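You operate a simulated robot arm through the tools that you are given. There is no shell and no other tool.

You are at the controls of a simulated robot arm. One attempt, no reset.

JOB
Leak-test the clamped pump head at 2 bar, vent it, then sort it onto a mat.
Fine: drop under 0.05 bar: green mat, else red mat; air knob shut, vent left open, clamp and plunger drawn back.

It is judged by the outcome, as a careful person would: the job done as asked, and still so three seconds after it is handed in. It fails if anything else is knocked over, pushed out of place, dropped, spilled or broken.

ROBOT AND FRAMES
A 6-joint arm with a fingered hand, fixed in place. Base frame: the origin is at the foot of the arm, x ahead of it, y to its left, z up; the work surface is at about z = 720. Readings come in mm, rad, newtons and seconds.
With the tool pointing down near the work surface it reaches from about 140 to 860 mm from the base axis. Its first joint turns from -2.897 to 2.897 rad. Payload 5 kg.
The tool frame sits at the grasp point between the pads (the TCP): z along the fingers, y along the line on which they close. The tips reach 37 mm beyond it. Largest opening 124 mm; the body of the gripper starts 43 mm behind the TCP. The gripper is a hand of 3 fingers: y runs from the thumb to the fingers, the wrist lies at [-21, -125, -215] in the tool frame, and closing takes about 1.5 s.
Orientation is that of the tool frame in the base frame, as a unit quaternion [x, y, z, w]. With the fingers straight down and the wrist toward the robot, the tool's x, y and z point along [0, 1, 0], [1, 0, 0] and [0, 0, -1] of the base frame.

CONTROLS
- The arm moves only by the tool nudge_tool. Its argument "plan" is a list of rows, each a list of 7 numbers: the opening, from 0 (shut) to 1 (fully open), then the shift along the tool's x, y, z in mm, then the turn, a rotation vector about the tool's x, y, z in rad. In form: [[grip, tx, ty, tz, rx, ry, rz], ...]. A call has 1 to 20 rows; each row shifts and turns the commanded pose from where the row before left it, along the tool's axes as they then stand. Each row takes 0.2 s and may step no farther than 50 mm and 0.15 rad from the row before; otherwise, or with a gripper value out of range, the whole call is refused. Where a pose cannot be reached the arm comes as near as it can. A force on the tool above 40 N (or 10 N above the force at the start of the call, whichever is more), or a blocked arm, ends the call early, and 0.2 s more pass. The fingers move at their own pace (about 72 mm/s each) and stop on an object; they squeeze with about 32 N. The grip force told is the motor's: it shows also when the fingers shut on nothing. Time passes only in rows, and 0.2 s behind the last, so rows that do not move let the fingers close. It gives the time, the measured TCP pose, the force on the tool (base axes), the opening and the grip force at its end, in the units of the frame above (readings bear some noise), with the torque about the TCP (base axes, N m) and any sound that the robot's microphone picked up.
- Cameras (640 x 400 px; columns grow to the right, rows downward): "scene" is fixed at [62.7, 493, 1421.5]; the picture's right is [-0.58, -0.82, 0.00], its down [-0.34, 0.24, -0.91] and it looks along [0.74, -0.53, -0.42] (base axes); focal length 327 px, centre (320, 200). "wrist" rides on the gripper at [72, -104, -154] in the tool frame; the picture's right is [-0.83, 0.26, -0.49], its down [-0.51, -0.72, 0.47] and it looks along [-0.23, 0.64, 0.73] (tool axes); focal length 243 px, centre (320, 200). There is no depth. A picture from a camera that has moved, and an enlarged one, comes with that camera's place and axes in the base frame and with its lens. The place of the scene camera against the robot may be out by one fixed shift of up to 18 mm in any direction.
- snapshot(camera): a new picture of that camera. The clock stands still meanwhile.
- preshape(shape): the hand has 3 fingers and takes this shape, open, in about a second: jaw (thumb against the fingers, like two jaws); tri (thumb and two fingers); tip (a fingertip pinch); poke (one finger out to press); point (the index stretched); flat (the hand flat); cup (the hand cupped); fist (a fist). The gripper value then closes the fingers along that shape, each until it touches; the sizes above hold for jaw. It gives what a move gives, with no picture.
- enlarge(camera, box): a new picture of the part [left, top, right, bottom] of that camera's present view, enlarged. The clock stands still meanwhile.
- close_job(): hands the job in; it is judged then, once.

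Places have to be worked out from the pictures, the camera data and where the tool is seen. Open the gripper and draw the arm clear of the work before you hand the job in, unless the task says otherwise.

The tools are called by a JSON object that holds its "method" and its "body". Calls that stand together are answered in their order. nudge_tool: Moves the arm, as the interface text tells. Its arguments: {"type":"object","properties":{"plan":{"type":"array"}},"required":["plan"]} The other tools are called the same way: preshape (shape) gives the hand a shape; snapshot (camera) takes a picture; enlarge (camera, box) takes an enlarged picture of a part of a camera's view; close_job () hands the job in.

At the start:

```text
time_s: 0.0
ee_pos: [673.8, -312.7, 1215.2]
tcp_rot: [0.708, 0.706, 0.0, 0.0]
wrist_force: [-0.5, -0.7, -0.2]
torque: [0.03, -0.05, 0.0]
width: 123.6
grip_force: 0.1
shape: jaw
```

scene: 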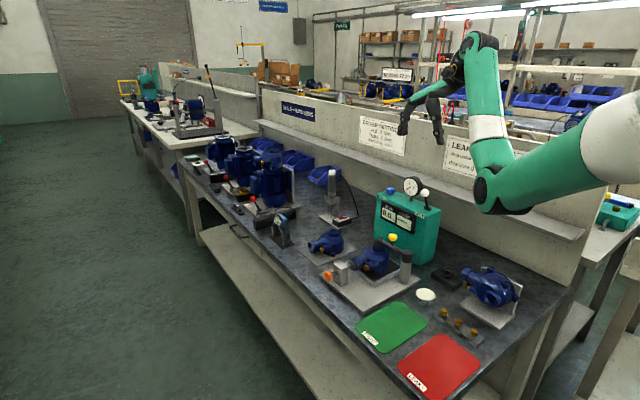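
wrist: 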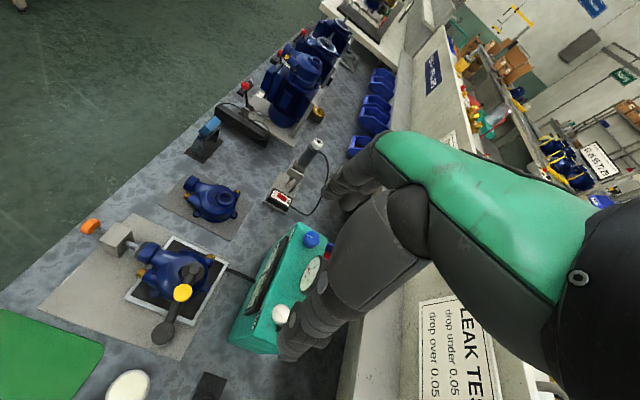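

The first pictures show a green test box with gauge and knobs, a pump head in a fixture, and the mats. I'll enlarge the scene to read the signs and understand the parts.

{"method": "enlarge", "body": {"camera": "scene", "box": [300, 160, 460, 320]}}

{"method": "enlarge", "body": {"camera": "scene", "box": [340, 90, 540, 215]}}

{"method": "enlarge", "body": {"camera": "wrist", "box": [60, 180, 380, 400]}}

{"method": "enlarge", "body": {"camera": "wrist", "box": [380, 270, 580, 400]}}

```text
2.50 times, centred on (380, 240) of scene
camera zoom: at [62.7, 493.0, 1421.5], right [-0.58, -0.82, 0.0], down [-0.34, 0.24, -0.91], along [0.74, -0.53, -0.42], focal length 817 px, centre (170, 100)
```

zoom: 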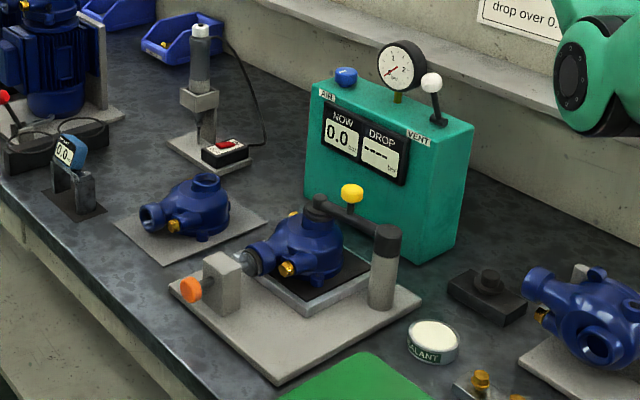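

```text
3.20 times, centred on (440, 152) of scene
camera zoom: at [62.7, 493.0, 1421.5], right [-0.58, -0.82, 0.0], down [-0.34, 0.24, -0.91], along [0.74, -0.53, -0.42], focal length 1046 px, centre (-64, 352)
```

zoom: 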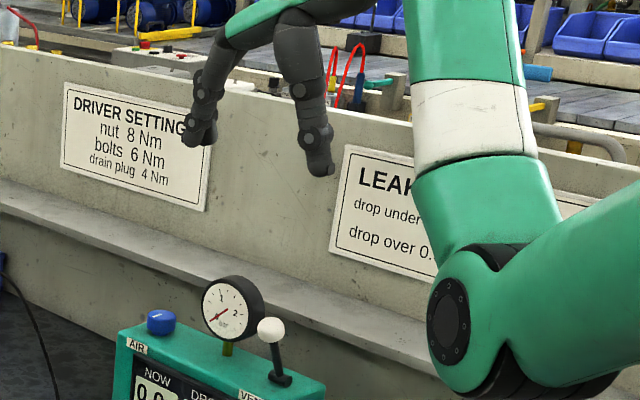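

```text
1.82 times, centred on (220, 290) of wrist
camera zoom: at [570.6, -241.3, 1369.4], right [0.26, -0.83, 0.49], down [-0.72, -0.51, -0.47], along [0.64, -0.23, -0.73], focal length 441 px, centre (502, 36)
```

zoom: 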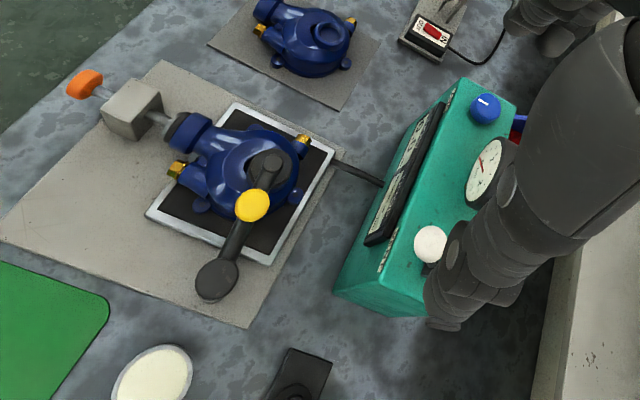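

```text
3.08 times, centred on (480, 335) of wrist
camera zoom: at [570.6, -241.3, 1369.4], right [0.26, -0.83, 0.49], down [-0.72, -0.51, -0.47], along [0.64, -0.23, -0.73], focal length 746 px, centre (-172, -215)
```

zoom: 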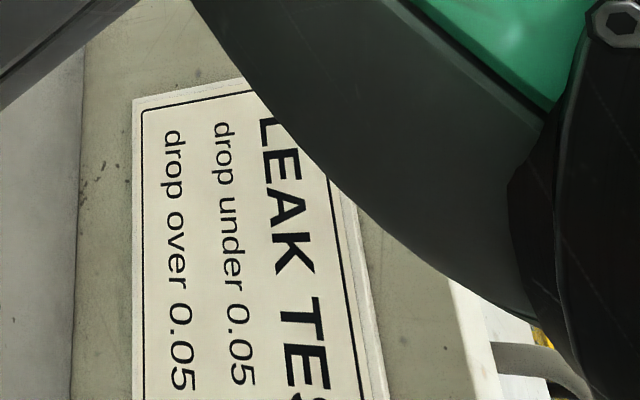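

The layout is becoming clear: AIR knob (blue), gauge, VENT lever (white ball) on the box, swing clamp with yellow ball, plunger with orange knob. I'll zoom more closely to see details of the knob, lever, clamp and plunger.

{"method": "enlarge", "body": {"camera": "scene", "box": [370, 170, 450, 220]}}

{"method": "enlarge", "body": {"camera": "scene", "box": [315, 225, 425, 295]}}

{"method": "enlarge", "body": {"camera": "wrist", "box": [80, 210, 240, 310]}}

{"method": "enlarge", "body": {"camera": "wrist", "box": [230, 210, 340, 360]}}

```text
8.00 times, centred on (410, 195) of scene
camera zoom: at [62.7, 493.0, 1421.5], right [-0.58, -0.82, 0.0], down [-0.34, 0.24, -0.91], along [0.74, -0.53, -0.42], focal length 2616 px, centre (-400, 240)
```

zoom: 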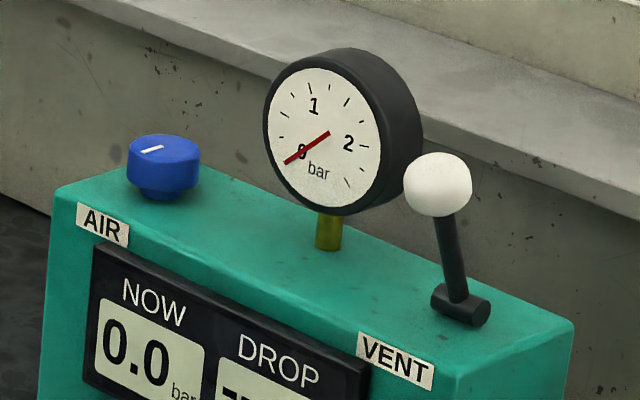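

```text
5.71 times, centred on (370, 260) of scene
camera zoom: at [62.7, 493.0, 1421.5], right [-0.58, -0.82, 0.0], down [-0.34, 0.24, -0.91], along [0.74, -0.53, -0.42], focal length 1868 px, centre (34, -143)
```

zoom: 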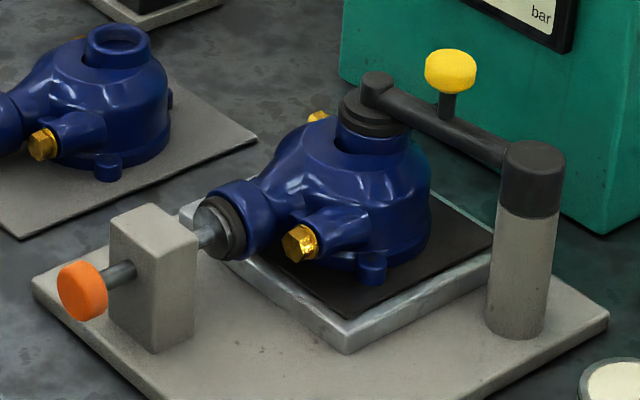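

```text
4.00 times, centred on (160, 260) of wrist
camera zoom: at [570.6, -241.3, 1369.4], right [0.26, -0.83, 0.49], down [-0.72, -0.51, -0.47], along [0.64, -0.23, -0.73], focal length 970 px, centre (960, -40)
```

zoom: 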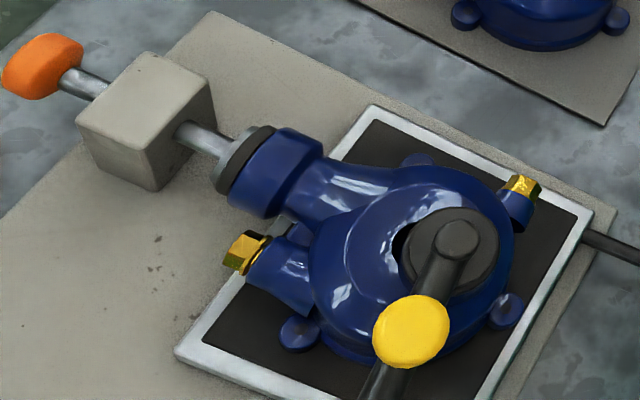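

```text
2.67 times, centred on (285, 285) of wrist
camera zoom: at [570.6, -241.3, 1369.4], right [0.26, -0.83, 0.49], down [-0.72, -0.51, -0.47], along [0.64, -0.23, -0.73], focal length 647 px, centre (413, -27)
```

zoom: 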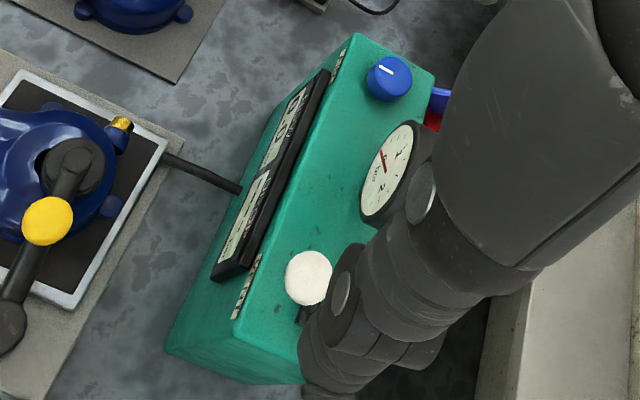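

I judge the AIR knob at about (842,-390,938), the vent ball at (666,-365,991) leaning to the front, the yellow clamp ball at (661,-223,874), the post at (600,-229), and the orange plunger knob at (720,-6,780). First I'll yaw the hand to the radial direction and move out above the air knob, still high, to check reach.

{"method": "nudge_tool", "body": {"plan": [[1, 0, 0, 0, 0, 0, 0.15], [1, 0, 0, 0, 0, 0, 0.15], [1, 0, 0, 0, 0, 0, 0.15], [1, 1, 37, 10, 0, 0, 0], [1, 1, 37, 10, 0, 0, 0], [1, 1, 37, 10, 0, 0, 0], [1, 1, 37, 10, 0, 0, 0], [1, 0, 37, 10, 0, 0, 0]]}}

```text
time_s: 1.8
ee_pos: [844.7, -391.5, 1164.6]
tcp_rot: [0.847, 0.531, 0.0, 0.0]
wrist_force: [-0.6, 0.8, 0.0]
torque: [0.05, 0.0, -0.04]
width: 123.8
grip_force: 0.0
shape: jaw
```

The arm reached (845,-391,1165). I'll look from both cameras to align with the knob.

{"method": "snapshot", "body": {"camera": "wrist"}}

{"method": "snapshot", "body": {"camera": "scene"}}

```text
taken
camera wrist: at [781.3, -281.8, 1318.8], right [-0.13, -0.86, 0.49], down [-0.87, -0.14, -0.47], along [0.48, -0.49, -0.73], focal length 243 px, centre (320, 200)
```

wrist: 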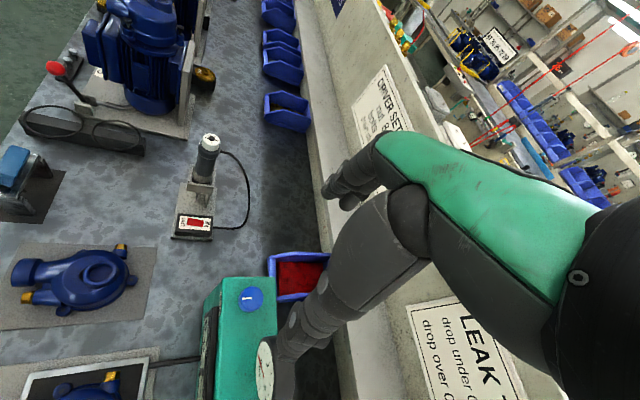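

```text
taken
```

scene: 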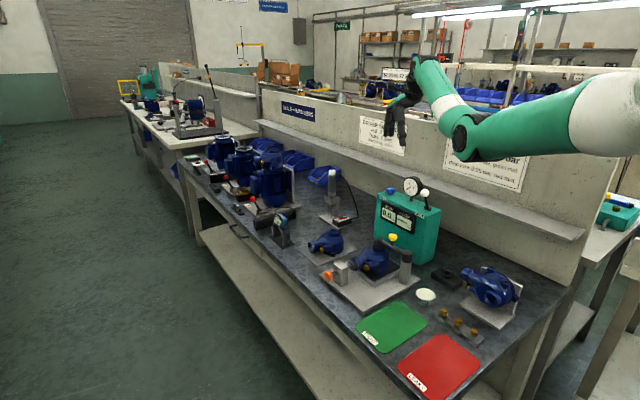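

The wrist camera puts the knob at about (840,-388,938), with its mark pointing to the front. I'll narrow the opening, center over the knob and descend to z≈1000, then look again.

{"method": "nudge_tool", "body": {"plan": [[0.55, 1, -5.5, 0, 0, 0, 0], [0.55, 0, 0, 40, 0, 0, 0], [0.55, 0, 0, 40, 0, 0, 0], [0.55, 0, 0, 40, 0, 0, 0], [0.55, 0, 0, 40, 0, 0, 0], [0.55, 0, 0, 0, 0, 0, 0]]}}

{"method": "snapshot", "body": {"camera": "wrist"}}

{"method": "enlarge", "body": {"camera": "scene", "box": [350, 120, 478, 200]}}

```text
time_s: 3.2
ee_pos: [836.6, -386.5, 1004.8]
tcp_rot: [0.847, 0.532, 0.0, 0.0]
wrist_force: [-0.4, -0.1, -0.2]
torque: [0.01, 0.0, -0.01]
width: 68.3
grip_force: 0.1
shape: jaw
```

```text
taken
camera wrist: at [773.7, -276.9, 1159.2], right [-0.13, -0.86, 0.49], down [-0.87, -0.14, -0.47], along [0.48, -0.49, -0.73], focal length 243 px, centre (320, 200)
```

wrist: 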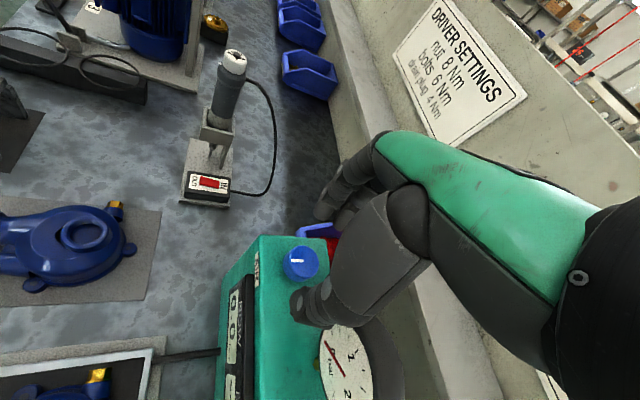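

```text
5.00 times, centred on (414, 160) of scene
camera zoom: at [62.7, 493.0, 1421.5], right [-0.58, -0.82, 0.0], down [-0.34, 0.24, -0.91], along [0.74, -0.53, -0.42], focal length 1635 px, centre (-150, 400)
```

zoom: 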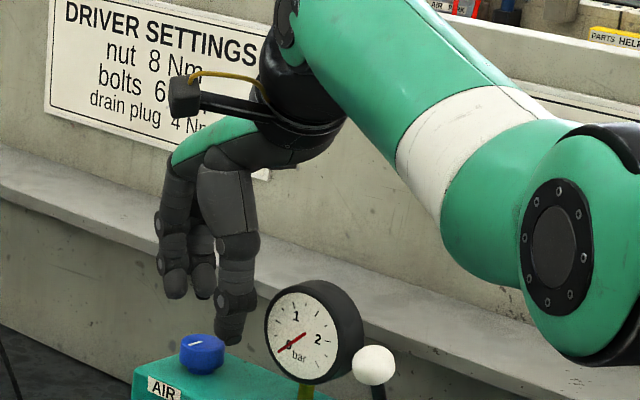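

Knob appears at about (840,-389), top z≈940. I'll center and lower so the fingertips straddle it near z≈925.

{"method": "nudge_tool", "body": {"plan": [[0.55, -0.8, 4.2, 0, 0, 0, 0], [0.55, 0, 0, 15, 0, 0, 0], [0.55, 0, 0, 14, 0, 0, 0], [0.55, 0, 0, 12, 0, 0, 0], [0.55, 0, 0, 0, 0, 0, 0]]}}

{"method": "enlarge", "body": {"camera": "wrist", "box": [200, 180, 440, 330]}}

{"method": "enlarge", "body": {"camera": "scene", "box": [350, 140, 478, 220]}}

```text
time_s: 4.4
ee_pos: [843.2, -390.3, 966.2]
tcp_rot: [0.847, 0.531, 0.0, 0.001]
wrist_force: [0.1, -0.2, 0.1]
torque: [0.0, -0.02, -0.02]
width: 68.6
grip_force: 0.0
shape: jaw
```

```text
2.67 times, centred on (320, 255) of wrist
camera zoom: at [779.7, -280.4, 1119.2], right [-0.13, -0.86, 0.49], down [-0.87, -0.14, -0.47], along [0.48, -0.49, -0.73], focal length 647 px, centre (320, 53)
```

zoom: 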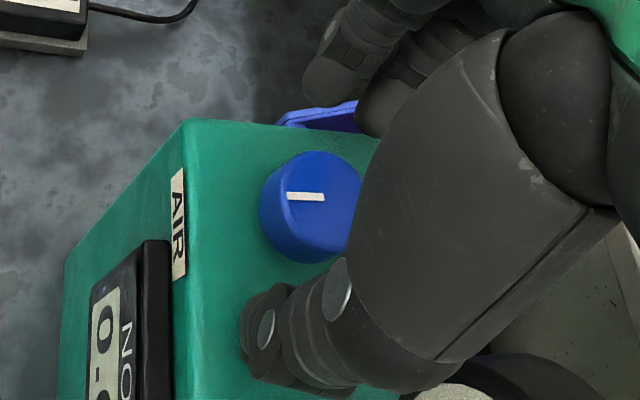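

```text
5.00 times, centred on (414, 180) of scene
camera zoom: at [62.7, 493.0, 1421.5], right [-0.58, -0.82, 0.0], down [-0.34, 0.24, -0.91], along [0.74, -0.53, -0.42], focal length 1635 px, centre (-150, 300)
```

zoom: 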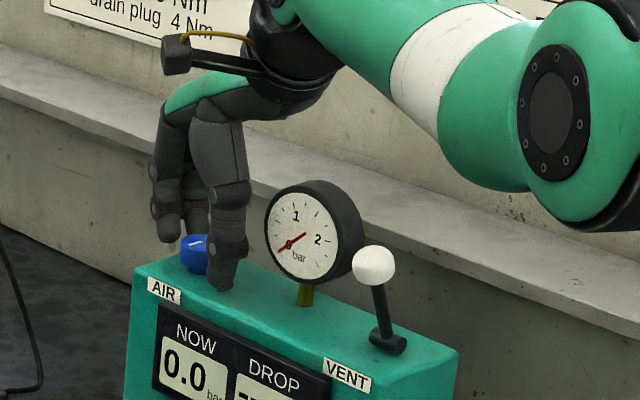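

Alignment is within 2 mm. I'll drop 4 mm more and close the fingers on the knob.

{"method": "nudge_tool", "body": {"plan": [[0.55, 0, -1.5, 4, 0, 0, 0], [0.35, 0, 0, 0, 0, 0, 0], [0.2, 0, 0, 0, 0, 0, 0], [0.1, 0, 0, 0, 0, 0, 0], [0.1, 0, 0, 0, 0, 0, 0], [0.1, 0, 0, 0, 0, 0, 0]]}}

{"method": "enlarge", "body": {"camera": "wrist", "box": [200, 180, 440, 330]}}

{"method": "enlarge", "body": {"camera": "scene", "box": [350, 150, 478, 230]}}

```text
time_s: 5.8
ee_pos: [843.0, -389.3, 963.2]
tcp_rot: [0.847, 0.531, 0.0, 0.001]
wrist_force: [-2.7, 5.1, 21.6]
torque: [0.33, 0.05, -0.1]
width: 32.2
grip_force: 32.9
shape: jaw
```

```text
2.67 times, centred on (320, 255) of wrist
camera zoom: at [778.1, -279.3, 1116.5], right [-0.13, -0.86, 0.49], down [-0.87, -0.14, -0.47], along [0.48, -0.49, -0.73], focal length 647 px, centre (320, 53)
```

zoom: 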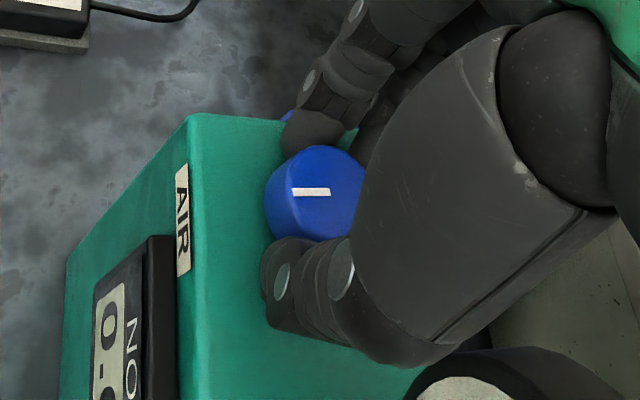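

```text
5.00 times, centred on (414, 190) of scene
camera zoom: at [62.7, 493.0, 1421.5], right [-0.58, -0.82, 0.0], down [-0.34, 0.24, -0.91], along [0.74, -0.53, -0.42], focal length 1635 px, centre (-150, 250)
```

zoom: 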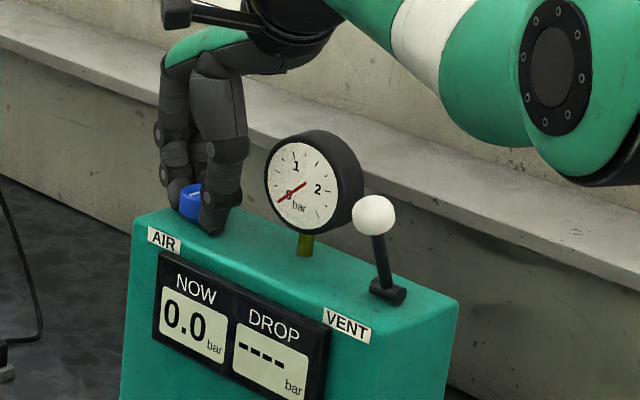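

The knob is gripped, but 21 N upward shows the tips pressing on the box top. I'll ease up 2.5 mm and try a small counter-clockwise turn (seen from above) to feel which way it opens.

{"method": "nudge_tool", "body": {"plan": [[0.1, 0, 0, -2.5, 0, 0, 0], [0.1, 0, 0, 0, 0, 0, -0.1], [0.1, 0, 0, 0, 0, 0, -0.1]]}}

{"method": "enlarge", "body": {"camera": "wrist", "box": [200, 180, 440, 330]}}

{"method": "enlarge", "body": {"camera": "scene", "box": [350, 150, 478, 230]}}

```text
time_s: 6.6
ee_pos: [841.2, -388.2, 963.6]
tcp_rot: [0.789, 0.614, -0.001, 0.0]
wrist_force: [1.0, 7.5, 11.0]
torque: [0.27, -0.31, -0.09]
width: 30.7
grip_force: 32.1
shape: jaw
```

```text
2.67 times, centred on (320, 255) of wrist
camera zoom: at [756.9, -293.6, 1117.2], right [0.05, -0.87, 0.49], down [-0.82, -0.31, -0.47], along [0.56, -0.38, -0.73], focal length 647 px, centre (320, 53)
```

zoom: 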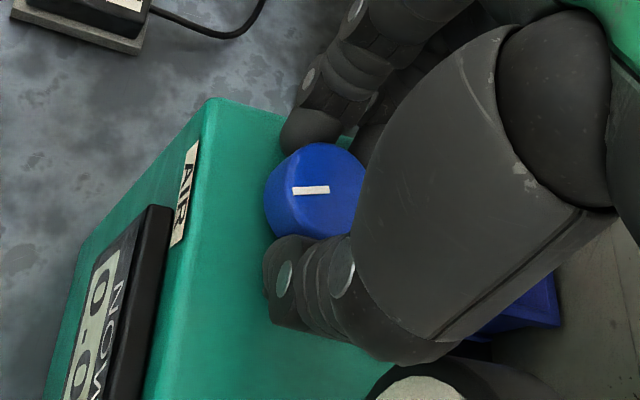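

```text
5.00 times, centred on (414, 190) of scene
camera zoom: at [62.7, 493.0, 1421.5], right [-0.58, -0.82, 0.0], down [-0.34, 0.24, -0.91], along [0.74, -0.53, -0.42], focal length 1635 px, centre (-150, 250)
```

zoom: 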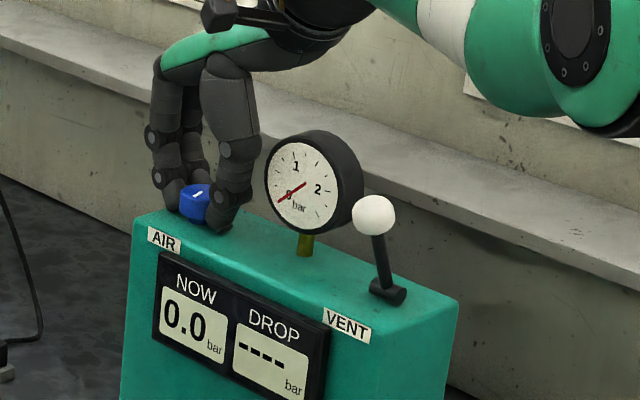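

The knob turned with the hand about 0.2 rad CCW; still 0.0 bar and no sound. I'll turn a bit further and watch the reading.

{"method": "nudge_tool", "body": {"plan": [[0.1, 0, 0, 0, 0, 0, -0.12], [0.1, 0, 0, 0, 0, 0, -0.12]]}}

{"method": "enlarge", "body": {"camera": "scene", "box": [350, 150, 478, 230]}}

```text
time_s: 7.2
ee_pos: [837.0, -387.0, 965.9]
tcp_rot: [0.711, 0.704, -0.001, 0.001]
wrist_force: [14.3, 4.8, -0.6]
torque: [-0.27, -0.18, -0.49]
width: 27.3
grip_force: 31.8
shape: jaw
out of reach, approached as far as the arm can: row 2
```

```text
5.00 times, centred on (414, 190) of scene
camera zoom: at [62.7, 493.0, 1421.5], right [-0.58, -0.82, 0.0], down [-0.34, 0.24, -0.91], along [0.74, -0.53, -0.42], focal length 1635 px, centre (-150, 250)
```

zoom: 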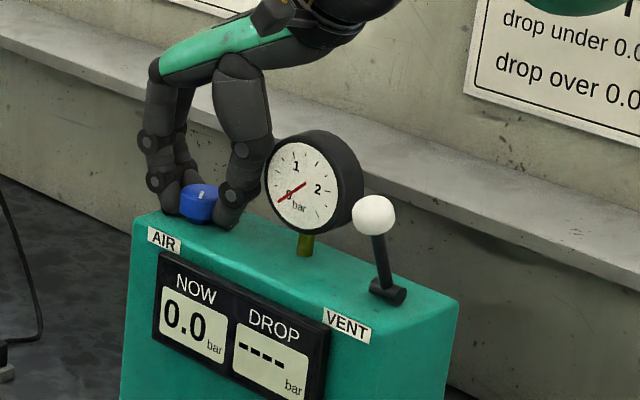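

The arm hit its reach limit at this yaw and pulled slightly. I'll zoom on the knob to see its mark angle now.

{"method": "enlarge", "body": {"camera": "scene", "box": [374, 176, 406, 196]}}

{"method": "enlarge", "body": {"camera": "wrist", "box": [200, 180, 440, 330]}}

```text
16.00 times, centred on (390, 186) of scene
camera zoom: at [62.7, 493.0, 1421.5], right [-0.58, -0.82, 0.0], down [-0.34, 0.24, -0.91], along [0.74, -0.53, -0.42], focal length 5231 px, centre (-800, 424)
```

zoom: 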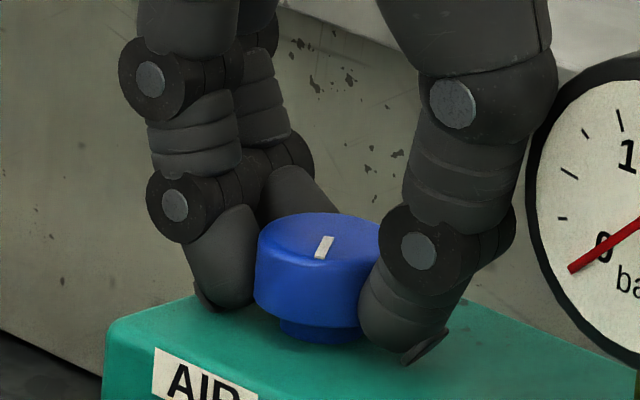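

```text
2.67 times, centred on (320, 255) of wrist
camera zoom: at [733.2, -313.7, 1117.8], right [0.25, -0.83, 0.49], down [-0.73, -0.5, -0.47], along [0.64, -0.24, -0.73], focal length 647 px, centre (320, 53)
```

zoom: 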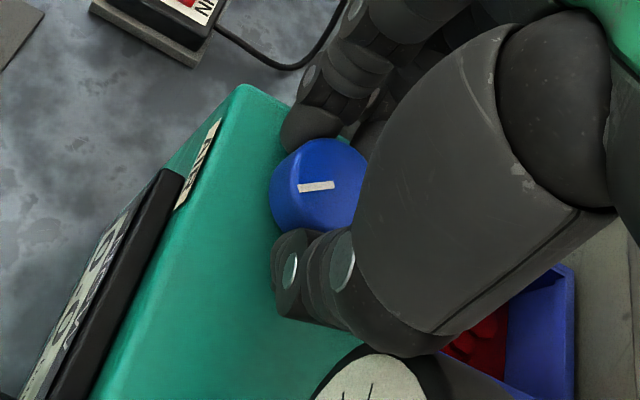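

The mark now points about 35–40° CCW of shut, yet the pressure stays 0.0, so the vent is most likely open now. I'll turn the knob back clockwise to its shut stop before working the vent.

{"method": "nudge_tool", "body": {"plan": [[0.1, 0, 0, 0, 0, 0, 0.12], [0.1, 0, 0, 0, 0, 0, 0.12], [0.1, 0, 0, 0, 0, 0, 0.12], [0.1, 0, 0, 0, 0, 0, 0.1], [0.1, 0, 0, 0, 0, 0, 0.06]]}}

{"method": "enlarge", "body": {"camera": "scene", "box": [374, 176, 406, 196]}}

{"method": "enlarge", "body": {"camera": "wrist", "box": [200, 180, 440, 330]}}

```text
time_s: 7.8
ee_pos: [846.1, -390.2, 964.0]
tcp_rot: [0.785, 0.619, -0.001, -0.005]
wrist_force: [-18.4, 17.0, 19.5]
torque: [0.55, 0.94, -0.09]
width: 32.3
grip_force: 32.3
shape: jaw
out of reach, approached as far as the arm can: row 1, 2, 3
stopped in row 3: the force on the tool passed its limit at 43 N (the readings are from after the stop); the commanded pose is now the measured one
```

```text
16.00 times, centred on (390, 186) of scene
camera zoom: at [62.7, 493.0, 1421.5], right [-0.58, -0.82, 0.0], down [-0.34, 0.24, -0.91], along [0.74, -0.53, -0.42], focal length 5231 px, centre (-800, 424)
```

zoom: 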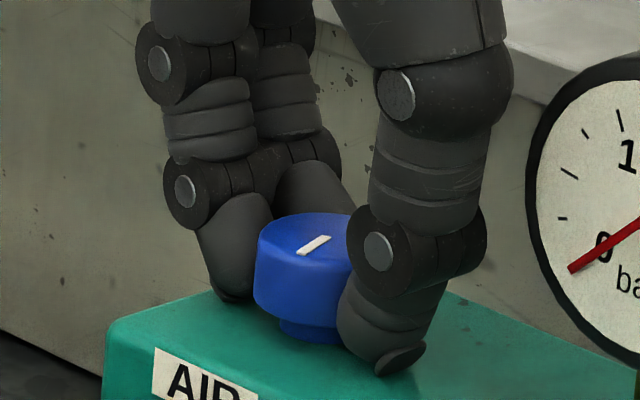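

```text
2.67 times, centred on (320, 255) of wrist
camera zoom: at [761.4, -297.3, 1117.8], right [0.06, -0.87, 0.49], down [-0.82, -0.32, -0.47], along [0.57, -0.37, -0.74], focal length 647 px, centre (320, 53)
```

zoom: 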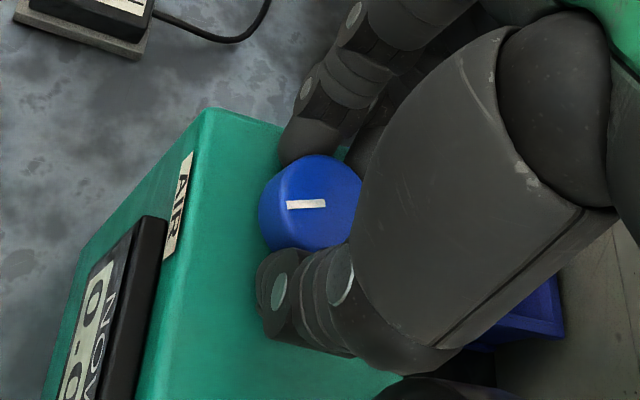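

The hand was offset ~4 mm outward; I'll recenter on the knob and continue clockwise back to shut.

{"method": "nudge_tool", "body": {"plan": [[0.1, 0, -4, -1, 0, 0, 0], [0.1, 0, 0, 0, 0, 0, 0.1], [0.1, 0, 0, 0, 0, 0, 0.1], [0.1, 0, 0, 0, 0, 0, 0.08]]}}

{"method": "enlarge", "body": {"camera": "scene", "box": [374, 176, 406, 196]}}

{"method": "enlarge", "body": {"camera": "wrist", "box": [200, 180, 440, 330]}}

```text
time_s: 8.4
ee_pos: [848.5, -389.9, 963.9]
tcp_rot: [0.8, 0.6, 0.001, -0.006]
wrist_force: [-22.7, 15.8, 22.2]
torque: [0.59, 1.28, -0.07]
width: 33.2
grip_force: 32.3
shape: jaw
out of reach, approached as far as the arm can: row 1, 2
stopped in row 2: the force on the tool passed its limit at 43 N (the readings are from after the stop); the commanded pose is now the measured one
```

```text
16.00 times, centred on (390, 186) of scene
camera zoom: at [62.7, 493.0, 1421.5], right [-0.58, -0.82, 0.0], down [-0.34, 0.24, -0.91], along [0.74, -0.53, -0.42], focal length 5231 px, centre (-800, 424)
```

zoom: 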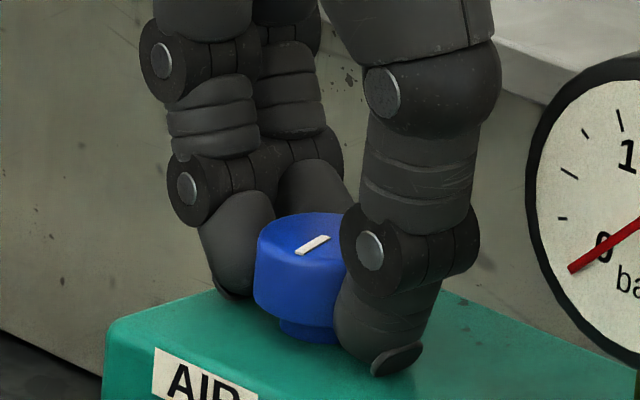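

```text
2.67 times, centred on (320, 255) of wrist
camera zoom: at [768.5, -294.0, 1117.9], right [0.02, -0.87, 0.48], down [-0.84, -0.28, -0.47], along [0.55, -0.4, -0.74], focal length 647 px, centre (320, 53)
```

zoom: 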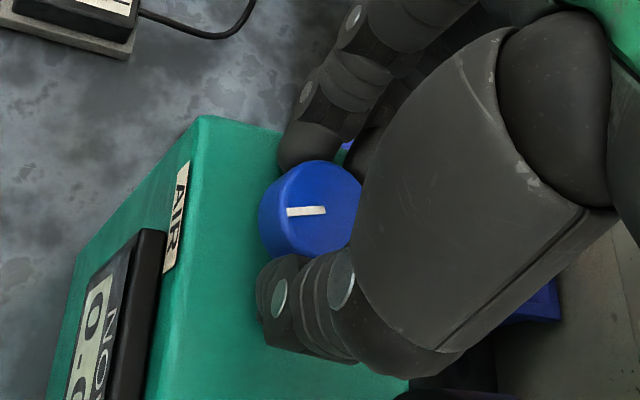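

The arm is at its stretch limit here and drifts outward. I'll release the knob, rise, and re-approach at a yaw where the reach is shorter.

{"method": "nudge_tool", "body": {"plan": [[0.5, 0, 0, 0, 0, 0, 0], [0.55, 0, 0, 0, 0, 0, 0], [0.55, 0, 0, 0, 0, 0, 0], [0.55, 0, -4, -12, 0, 0, 0], [0.55, 0, 0, -15, 0, 0, 0], [0.55, 0, 0, -15, 0, 0, 0]]}}

{"method": "snapshot", "body": {"camera": "scene"}}

{"method": "enlarge", "body": {"camera": "scene", "box": [374, 176, 406, 196]}}

```text
time_s: 9.8
ee_pos: [856.6, -397.6, 999.5]
tcp_rot: [0.8, 0.6, -0.001, -0.005]
wrist_force: [-0.6, -0.1, -0.3]
torque: [-0.02, 0.03, 0.02]
width: 67.8
grip_force: 0.1
shape: jaw
out of reach, approached as far as the arm can: row 4, 5, 6
```

```text
taken
```

scene: 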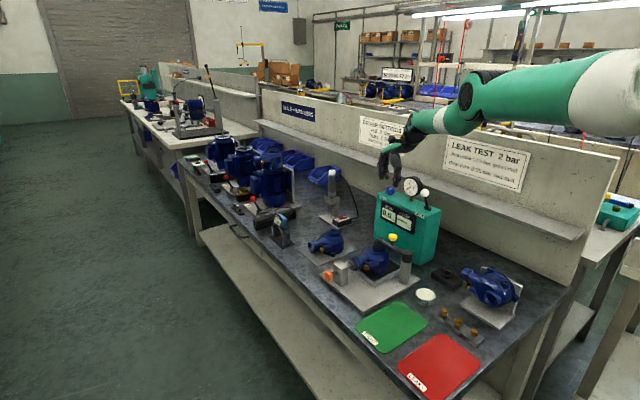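

```text
16.00 times, centred on (390, 186) of scene
camera zoom: at [62.7, 493.0, 1421.5], right [-0.58, -0.82, 0.0], down [-0.34, 0.24, -0.91], along [0.74, -0.53, -0.42], focal length 5231 px, centre (-800, 424)
```

zoom: 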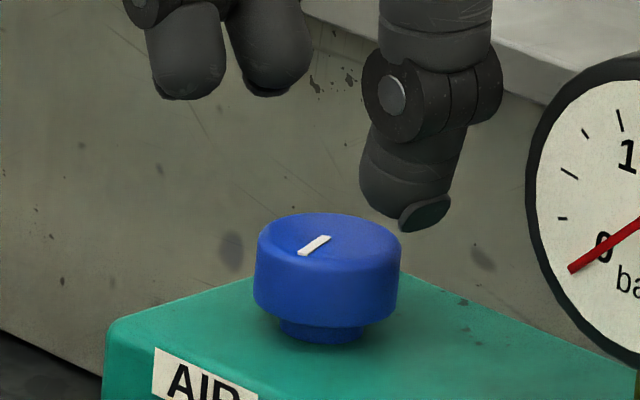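

The knob is still about 18° open, and the arm seems stuck near a joint limit after the excess yaw. I'll raise, go back to the original yaw and inward to get a clean joint posture.

{"method": "nudge_tool", "body": {"plan": [[0.55, 0, 0, -30, 0, 0, 0.1], [0.55, 0, 0, -40, 0, 0, 0.1], [0.55, 0, 0, -40, 0, 0, 0], [0.55, 0, -30, -20, 0, 0, 0], [0.55, 0, -30, 0, 0, 0, 0], [0.55, 0, -30, 0, 0, 0, 0]]}}

```text
time_s: 11.2
ee_pos: [881.8, -414.2, 1116.7]
tcp_rot: [0.856, 0.517, -0.001, -0.005]
wrist_force: [-0.3, -0.5, 0.0]
torque: [0.04, 0.0, 0.01]
width: 67.9
grip_force: 0.1
shape: jaw
out of reach, approached as far as the arm can: row 1, 2, 3, 4, 5, 6
```

The arm moved outward instead of inward, which suggests the elbow is stuck straight. I'll look at the scene to see the arm's posture.

{"method": "snapshot", "body": {"camera": "scene"}}

{"method": "enlarge", "body": {"camera": "scene", "box": [370, 30, 640, 200]}}

```text
taken
```

scene: 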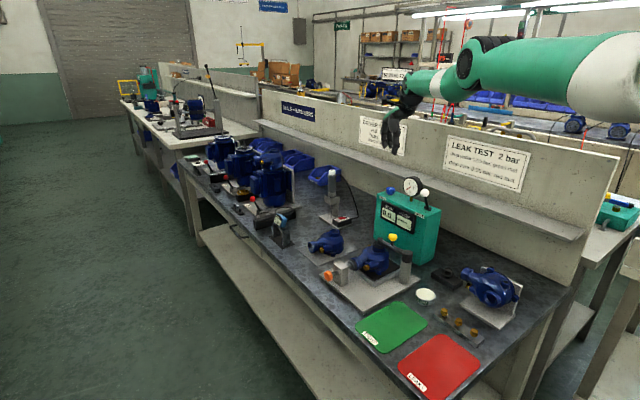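

```text
2.35 times, centred on (505, 115) of scene
camera zoom: at [62.7, 493.0, 1421.5], right [-0.58, -0.82, 0.0], down [-0.34, 0.24, -0.91], along [0.74, -0.53, -0.42], focal length 769 px, centre (-115, 400)
```

zoom: 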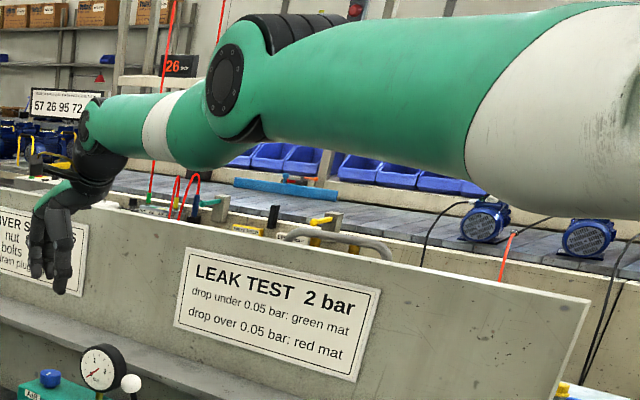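

The LEAK TEST sign reads: 2 bar, drop under 0.05 green mat, over 0.05 red mat. The arm is locked straight at the elbow; I'll command upward motion, which should make the elbow flex back the way it was.

{"method": "nudge_tool", "body": {"plan": [[0.55, 0, 0, -40, 0, 0, 0], [0.55, 0, 0, -40, 0, 0, 0], [0.55, 0, 0, -40, 0, 0, 0], [0.55, 0, 0, -40, 0, 0, 0]]}}

```text
time_s: 12.2
ee_pos: [884.0, -414.7, 1280.2]
tcp_rot: [0.856, 0.517, -0.001, -0.005]
wrist_force: [0.7, 0.2, 0.5]
torque: [0.04, 0.0, -0.01]
width: 67.9
grip_force: 0.0
shape: jaw
out of reach, approached as far as the arm can: row 2
```

The rise worked and tracks again. Now test an inward move.

{"method": "nudge_tool", "body": {"plan": [[0.55, 0, -30, 0, 0, 0, 0], [0.55, 0, -30, 0, 0, 0, 0], [0.55, 0, -30, 0, 0, 0, 0]]}}

{"method": "enlarge", "body": {"camera": "scene", "box": [370, 0, 640, 170]}}

```text
time_s: 13.0
ee_pos: [882.9, -414.5, 1281.0]
tcp_rot: [0.856, 0.517, -0.002, -0.005]
wrist_force: [-0.6, -0.8, -0.1]
torque: [0.01, 0.02, -0.03]
width: 68.0
grip_force: 0.0
shape: jaw
out of reach, approached as far as the arm can: row 1, 2, 3
```

```text
2.35 times, centred on (505, 85) of scene
camera zoom: at [62.7, 493.0, 1421.5], right [-0.58, -0.82, 0.0], down [-0.34, 0.24, -0.91], along [0.74, -0.53, -0.42], focal length 769 px, centre (-115, 471)
```

zoom: 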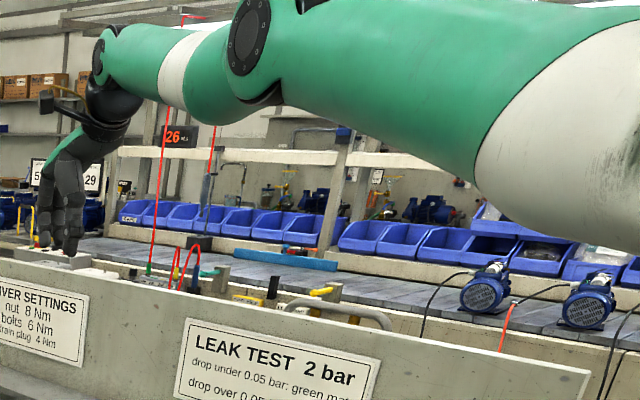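

In the enlarged view the elbow now sits slightly above the shoulder–wrist line, i.e. it passed through straight to the wrong side and is blocked there. I'll extend outward through the straight position (clear air at this height) and up, to bring it back to the normal side.

{"method": "nudge_tool", "body": {"plan": [[0.55, 0, 20, 0, 0, 0, 0], [0.55, 0, 20, 0, 0, 0, 0], [0.55, 0, 20, 0, 0, 0, 0]]}}

{"method": "enlarge", "body": {"camera": "scene", "box": [370, 0, 640, 170]}}

```text
time_s: 13.8
ee_pos: [884.1, -416.6, 1278.4]
tcp_rot: [0.856, 0.516, -0.001, -0.005]
wrist_force: [0.8, -0.2, -1.1]
torque: [-0.01, 0.03, 0.03]
width: 68.0
grip_force: 0.0
shape: jaw
out of reach, approached as far as the arm can: row 1, 2, 3
```

```text
2.35 times, centred on (505, 85) of scene
camera zoom: at [62.7, 493.0, 1421.5], right [-0.58, -0.82, 0.0], down [-0.34, 0.24, -0.91], along [0.74, -0.53, -0.42], focal length 769 px, centre (-115, 471)
```

zoom: 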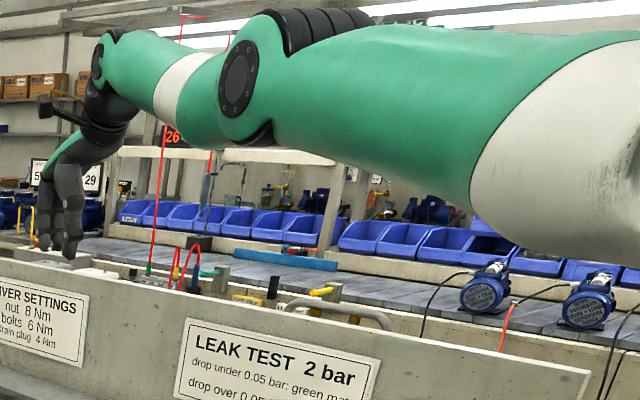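

The elbow has dropped to the normal side now. I'll try the inward move again.

{"method": "nudge_tool", "body": {"plan": [[0.55, 0, -20, 0, 0, 0, 0], [0.55, 0, -30, 0, 0, 0, 0], [0.55, 0, -30, 0, 0, 0, 0]]}}

```text
time_s: 14.6
ee_pos: [881.9, -414.3, 1278.5]
tcp_rot: [0.857, 0.516, -0.002, -0.006]
wrist_force: [-0.5, 0.2, -0.2]
torque: [-0.04, 0.0, -0.02]
width: 68.1
grip_force: 0.1
shape: jaw
out of reach, approached as far as the arm can: row 1, 2, 3
```

No inward motion; it flips to the wrong side again. I'll extend outward once more and then go straight up to flex the elbow further before coming in.

{"method": "nudge_tool", "body": {"plan": [[0.55, 0, 25, 0, 0, 0, 0], [0.55, 0, 25, 0, 0, 0, 0], [0.55, 0, 25, 0, 0, 0, 0], [0.55, 0, 0, -40, 0, 0, 0], [0.55, 0, 0, -40, 0, 0, 0]]}}

{"method": "enlarge", "body": {"camera": "scene", "box": [370, 0, 640, 170]}}

```text
time_s: 15.8
ee_pos: [874.0, -410.8, 1350.9]
tcp_rot: [0.856, 0.517, -0.001, -0.005]
wrist_force: [-0.5, 0.3, 0.3]
torque: [0.0, -0.04, 0.0]
width: 67.8
grip_force: 0.1
shape: jaw
out of reach, approached as far as the arm can: row 1, 2, 3, 4, 5
```

```text
2.35 times, centred on (505, 85) of scene
camera zoom: at [62.7, 493.0, 1421.5], right [-0.58, -0.82, 0.0], down [-0.34, 0.24, -0.91], along [0.74, -0.53, -0.42], focal length 769 px, centre (-115, 471)
```

zoom: 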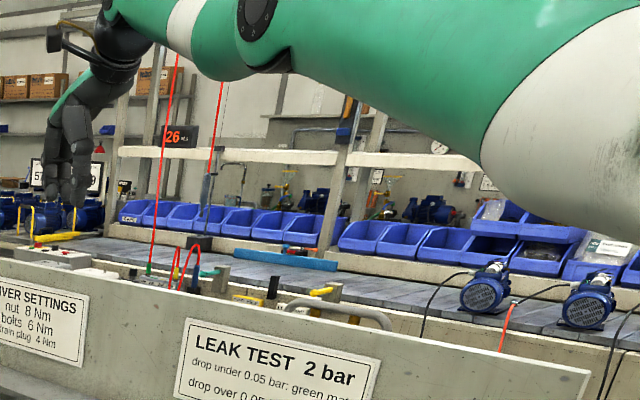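

Going up returned it to the wrong side. Near a straight elbow big steps overshoot, so I'll extend outward again and then come inward in very small steps.

{"method": "nudge_tool", "body": {"plan": [[0.55, 0, 25, 0, 0, 0, 0], [0.55, 0, 25, 0, 0, 0, 0], [0.55, 0, 25, 0, 0, 0, 0], [0.55, 0, -1, 0, 0, 0, 0], [0.55, 0, -1, 0, 0, 0, 0], [0.55, 0, -1.5, 0, 0, 0, 0], [0.55, 0, -2, 0, 0, 0, 0], [0.55, 0, -2, 0, 0, 0, 0], [0.55, 0, -3, 0, 0, 0, 0], [0.55, 0, -3, 0, 0, 0, 0], [0.55, 0, -4, 0, 0, 0, 0], [0.55, 0, -4, 0, 0, 0, 0], [0.55, 0, -5, 0, 0, 0, 0], [0.55, 0, -6, 0, 0, 0, 0]]}}

{"method": "enlarge", "body": {"camera": "scene", "box": [370, 0, 640, 170]}}

```text
time_s: 18.8
ee_pos: [874.8, -409.8, 1342.0]
tcp_rot: [0.856, 0.517, -0.002, -0.005]
wrist_force: [-0.3, 0.0, 0.0]
torque: [-0.01, 0.04, -0.03]
width: 67.8
grip_force: 0.1
shape: jaw
out of reach, approached as far as the arm can: row 1, 2, 3, 7, 9, 10, 11, 12, 13, 14
```

```text
2.35 times, centred on (505, 85) of scene
camera zoom: at [62.7, 493.0, 1421.5], right [-0.58, -0.82, 0.0], down [-0.34, 0.24, -0.91], along [0.74, -0.53, -0.42], focal length 769 px, centre (-115, 471)
```

zoom: 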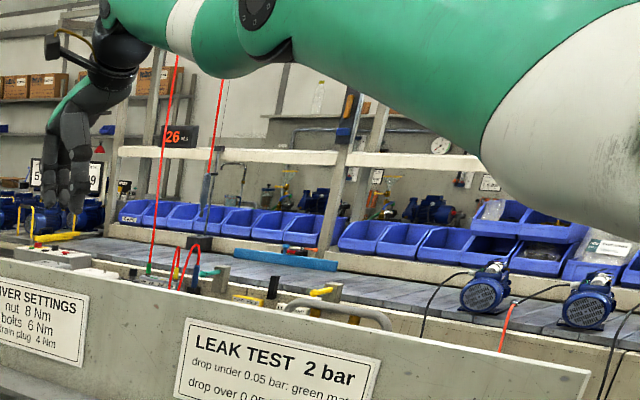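

Small steps worked briefly, then it picked the wrong side again. Below shoulder height an upward move is inside the reach circle and should flex the elbow properly, so I'll slide down along the stretched circle to z≈1120 first, ending stretched, then go up in small steps.

{"method": "nudge_tool", "body": {"plan": [[0.55, 0, 5, 40, 0, 0, 0], [0.55, 0, 5, 40, 0, 0, 0], [0.55, 0, 5, 40, 0, 0, 0], [0.55, 0, 5, 40, 0, 0, 0], [0.55, 0, 5, 40, 0, 0, 0], [0.55, 0, 20, 0, 0, 0, 0], [0.55, 0, 20, 0, 0, 0, 0], [0.55, 0, 0, -4, 0, 0, 0], [0.55, 0, 0, -6, 0, 0, 0], [0.55, 0, 0, -8, 0, 0, 0], [0.55, 0, 0, -8, 0, 0, 0], [0.55, 0, 0, -8, 0, 0, 0]]}}

{"method": "enlarge", "body": {"camera": "scene", "box": [370, 0, 640, 170]}}

```text
time_s: 21.4
ee_pos: [888.5, -416.4, 1178.6]
tcp_rot: [0.856, 0.517, -0.001, -0.004]
wrist_force: [-0.3, -0.6, 0.4]
torque: [0.0, 0.0, -0.01]
width: 68.0
grip_force: 0.0
shape: jaw
out of reach, approached as far as the arm can: row 1, 4, 6, 7
```

```text
2.35 times, centred on (505, 85) of scene
camera zoom: at [62.7, 493.0, 1421.5], right [-0.58, -0.82, 0.0], down [-0.34, 0.24, -0.91], along [0.74, -0.53, -0.42], focal length 769 px, centre (-115, 471)
```

zoom: 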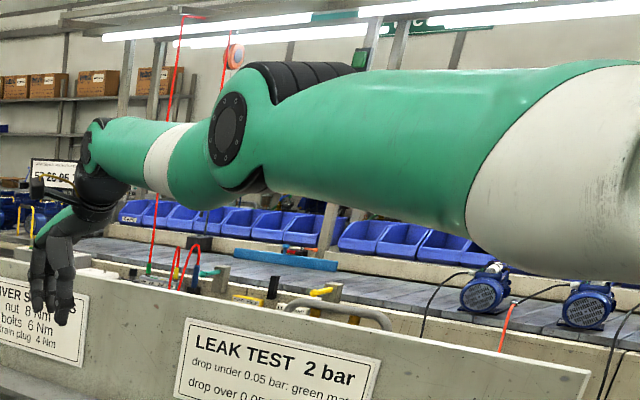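

The arm is nearly straight and upward steps are now reached. I'll continue up with slight inward motion and watch the elbow.

{"method": "nudge_tool", "body": {"plan": [[0.55, 0, -0.5, -8, 0, 0, 0], [0.55, 0, -0.5, -8, 0, 0, 0], [0.55, 0, -1, -8, 0, 0, 0], [0.55, 0, -1, -8, 0, 0, 0], [0.55, 0, -1, -8, 0, 0, 0], [0.55, 0, -1.5, -8, 0, 0, 0], [0.55, 0, -2, -8, 0, 0, 0], [0.55, 0, -2, -8, 0, 0, 0], [0.55, 0, -3, -8, 0, 0, 0], [0.55, 0, -3, -8, 0, 0, 0]]}}

{"method": "enlarge", "body": {"camera": "scene", "box": [370, 0, 640, 170]}}

```text
time_s: 23.6
ee_pos: [883.9, -413.2, 1259.8]
tcp_rot: [0.856, 0.516, -0.001, -0.006]
wrist_force: [-0.3, 0.7, -0.4]
torque: [0.03, 0.05, 0.01]
width: 67.9
grip_force: 0.1
shape: jaw
out of reach, approached as far as the arm can: row 8, 9
```

```text
2.35 times, centred on (505, 85) of scene
camera zoom: at [62.7, 493.0, 1421.5], right [-0.58, -0.82, 0.0], down [-0.34, 0.24, -0.91], along [0.74, -0.53, -0.42], focal length 769 px, centre (-115, 471)
```

zoom: 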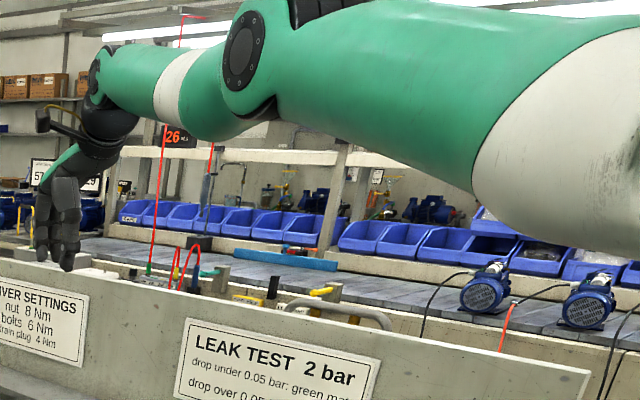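

Inward motion keeps choosing the wrong side. I'll slide down to z≈1060, stretch straight, then take large pure-up steps, which should swing the elbow through to the proper side.

{"method": "nudge_tool", "body": {"plan": [[0.55, 0, -1, 49, 0, 0, 0], [0.55, 0, -4, 49, 0, 0, 0], [0.55, 0, -7, 49, 0, 0, 0], [0.55, 0, -9, 48, 0, 0, 0], [0.55, 0, 15, 0, 0, 0, 0], [0.55, 0, 15, 0, 0, 0, 0]]}}

{"method": "nudge_tool", "body": {"plan": [[0.55, 0, 0, -50, 0, 0, 0], [0.55, 0, 0, -50, 0, 0, 0]]}}

{"method": "enlarge", "body": {"camera": "scene", "box": [370, 20, 640, 190]}}

```text
time_s: 25.0
ee_pos: [880.3, -409.7, 1067.6]
tcp_rot: [0.856, 0.517, -0.001, -0.004]
wrist_force: [0.4, 0.0, 0.3]
torque: [0.01, -0.01, 0.02]
width: 67.6
grip_force: 0.0
shape: jaw
out of reach, approached as far as the arm can: row 1, 2, 3, 5, 6
```

```text
time_s: 25.6
ee_pos: [886.4, -415.2, 1166.3]
tcp_rot: [0.856, 0.517, -0.001, -0.007]
wrist_force: [0.4, 0.4, -0.6]
torque: [-0.03, 0.02, 0.0]
width: 67.7
grip_force: 0.1
shape: jaw
out of reach, approached as far as the arm can: row 1
```

```text
2.35 times, centred on (505, 105) of scene
camera zoom: at [62.7, 493.0, 1421.5], right [-0.58, -0.82, 0.0], down [-0.34, 0.24, -0.91], along [0.74, -0.53, -0.42], focal length 769 px, centre (-115, 424)
```

zoom: 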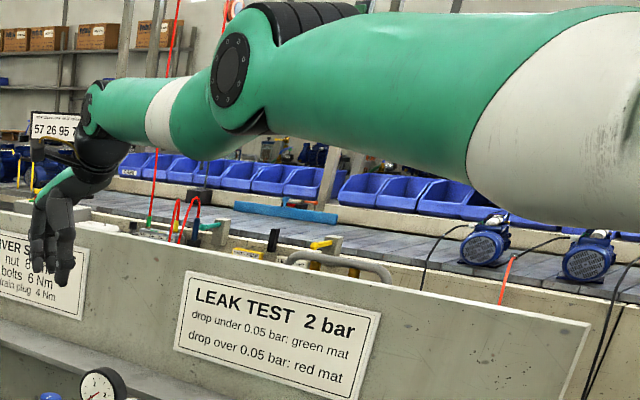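

The fit of the straight-arm points gives a shoulder at z≈1414 and stretch 855 mm; the arm is only ~0.13 rad past straight on the wrong side. I'll go lower, pull hard outward to straighten completely, and then step up 50 mm.

{"method": "nudge_tool", "body": {"plan": [[0.55, 0, 10, 45, 0, 0, 0], [0.55, 0, 10, 45, 0, 0, 0], [0.55, 0, 50, 0, 0, 0, 0], [0.55, 0, 50, 0, 0, 0, 0], [0.55, 0, 50, 0, 0, 0, 0], [0.55, 0, 50, 0, 0, 0, 0]]}}

{"method": "enlarge", "body": {"camera": "scene", "box": [370, 20, 640, 190]}}

```text
time_s: 27.0
ee_pos: [882.9, -413.0, 1093.9]
tcp_rot: [0.856, 0.517, -0.001, -0.004]
wrist_force: [-0.3, 0.0, 0.5]
torque: [0.01, 0.01, 0.0]
width: 67.8
grip_force: 0.1
shape: jaw
out of reach, approached as far as the arm can: row 1, 2, 3, 4, 5, 6
```

```text
2.35 times, centred on (505, 105) of scene
camera zoom: at [62.7, 493.0, 1421.5], right [-0.58, -0.82, 0.0], down [-0.34, 0.24, -0.91], along [0.74, -0.53, -0.42], focal length 769 px, centre (-115, 424)
```

zoom: 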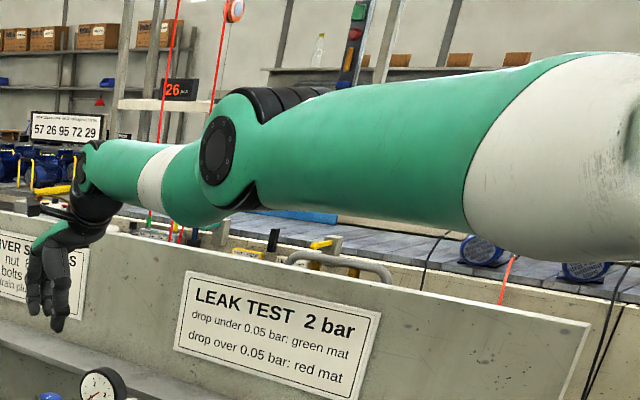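

Now it looks fully straight. I'll take one 50 mm upward step and then small inward ones.

{"method": "nudge_tool", "body": {"plan": [[0.55, 0, 0, -50, 0, 0, 0]]}}

{"method": "enlarge", "body": {"camera": "scene", "box": [370, 20, 640, 190]}}

```text
time_s: 27.4
ee_pos: [885.7, -411.4, 1144.3]
tcp_rot: [0.856, 0.516, -0.002, -0.006]
wrist_force: [0.6, -1.2, -0.6]
torque: [0.01, 0.04, 0.02]
width: 68.0
grip_force: 0.0
shape: jaw
out of reach, approached as far as the arm can: row 1
```

```text
2.35 times, centred on (505, 105) of scene
camera zoom: at [62.7, 493.0, 1421.5], right [-0.58, -0.82, 0.0], down [-0.34, 0.24, -0.91], along [0.74, -0.53, -0.42], focal length 769 px, centre (-115, 424)
```

zoom: 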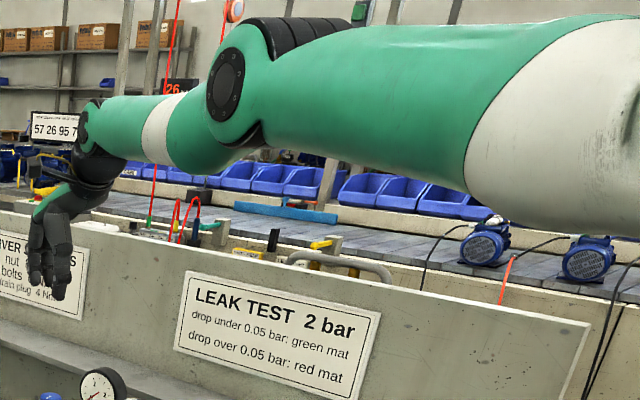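

Still on the wrong side. I'll try the mirror approach: go high above shoulder height, stretch fully, then step down.

{"method": "nudge_tool", "body": {"plan": [[0.55, 0, 10, -48, 0, 0, 0], [0.55, 0, 10, -48, 0, 0, 0], [0.55, 0, 10, -48, 0, 0, 0], [0.55, 0, 10, -48, 0, 0, 0], [0.55, 0, 10, -48, 0, 0, 0], [0.55, 0, 50, 0, 0, 0, 0], [0.55, 0, 50, 0, 0, 0, 0], [0.55, 0, 50, 0, 0, 0, 0], [0.55, 0, 50, 0, 0, 0, 0]]}}

{"method": "nudge_tool", "body": {"plan": [[0.55, 0, 0, 50, 0, 0, 0]]}}

{"method": "enlarge", "body": {"camera": "scene", "box": [370, 0, 640, 170]}}

```text
time_s: 29.4
ee_pos: [874.6, -403.8, 1367.9]
tcp_rot: [0.856, 0.517, -0.001, -0.004]
wrist_force: [0.5, -0.8, -0.2]
torque: [0.0, -0.01, -0.03]
width: 68.0
grip_force: 0.2
shape: jaw
out of reach, approached as far as the arm can: row 1, 2, 3, 4, 5, 6, 7, 8, 9
```

```text
time_s: 29.8
ee_pos: [874.4, -403.3, 1317.9]
tcp_rot: [0.856, 0.517, 0.0, -0.003]
wrist_force: [0.0, 0.9, 2.0]
torque: [-0.02, -0.04, 0.01]
width: 68.0
grip_force: 0.1
shape: jaw
```

```text
2.35 times, centred on (505, 85) of scene
camera zoom: at [62.7, 493.0, 1421.5], right [-0.58, -0.82, 0.0], down [-0.34, 0.24, -0.91], along [0.74, -0.53, -0.42], focal length 769 px, centre (-115, 471)
```

zoom: 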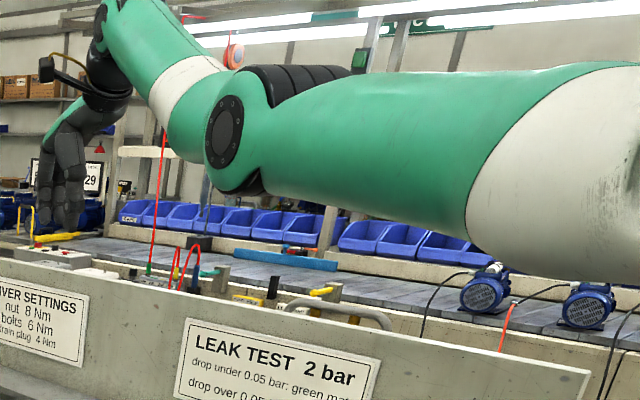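

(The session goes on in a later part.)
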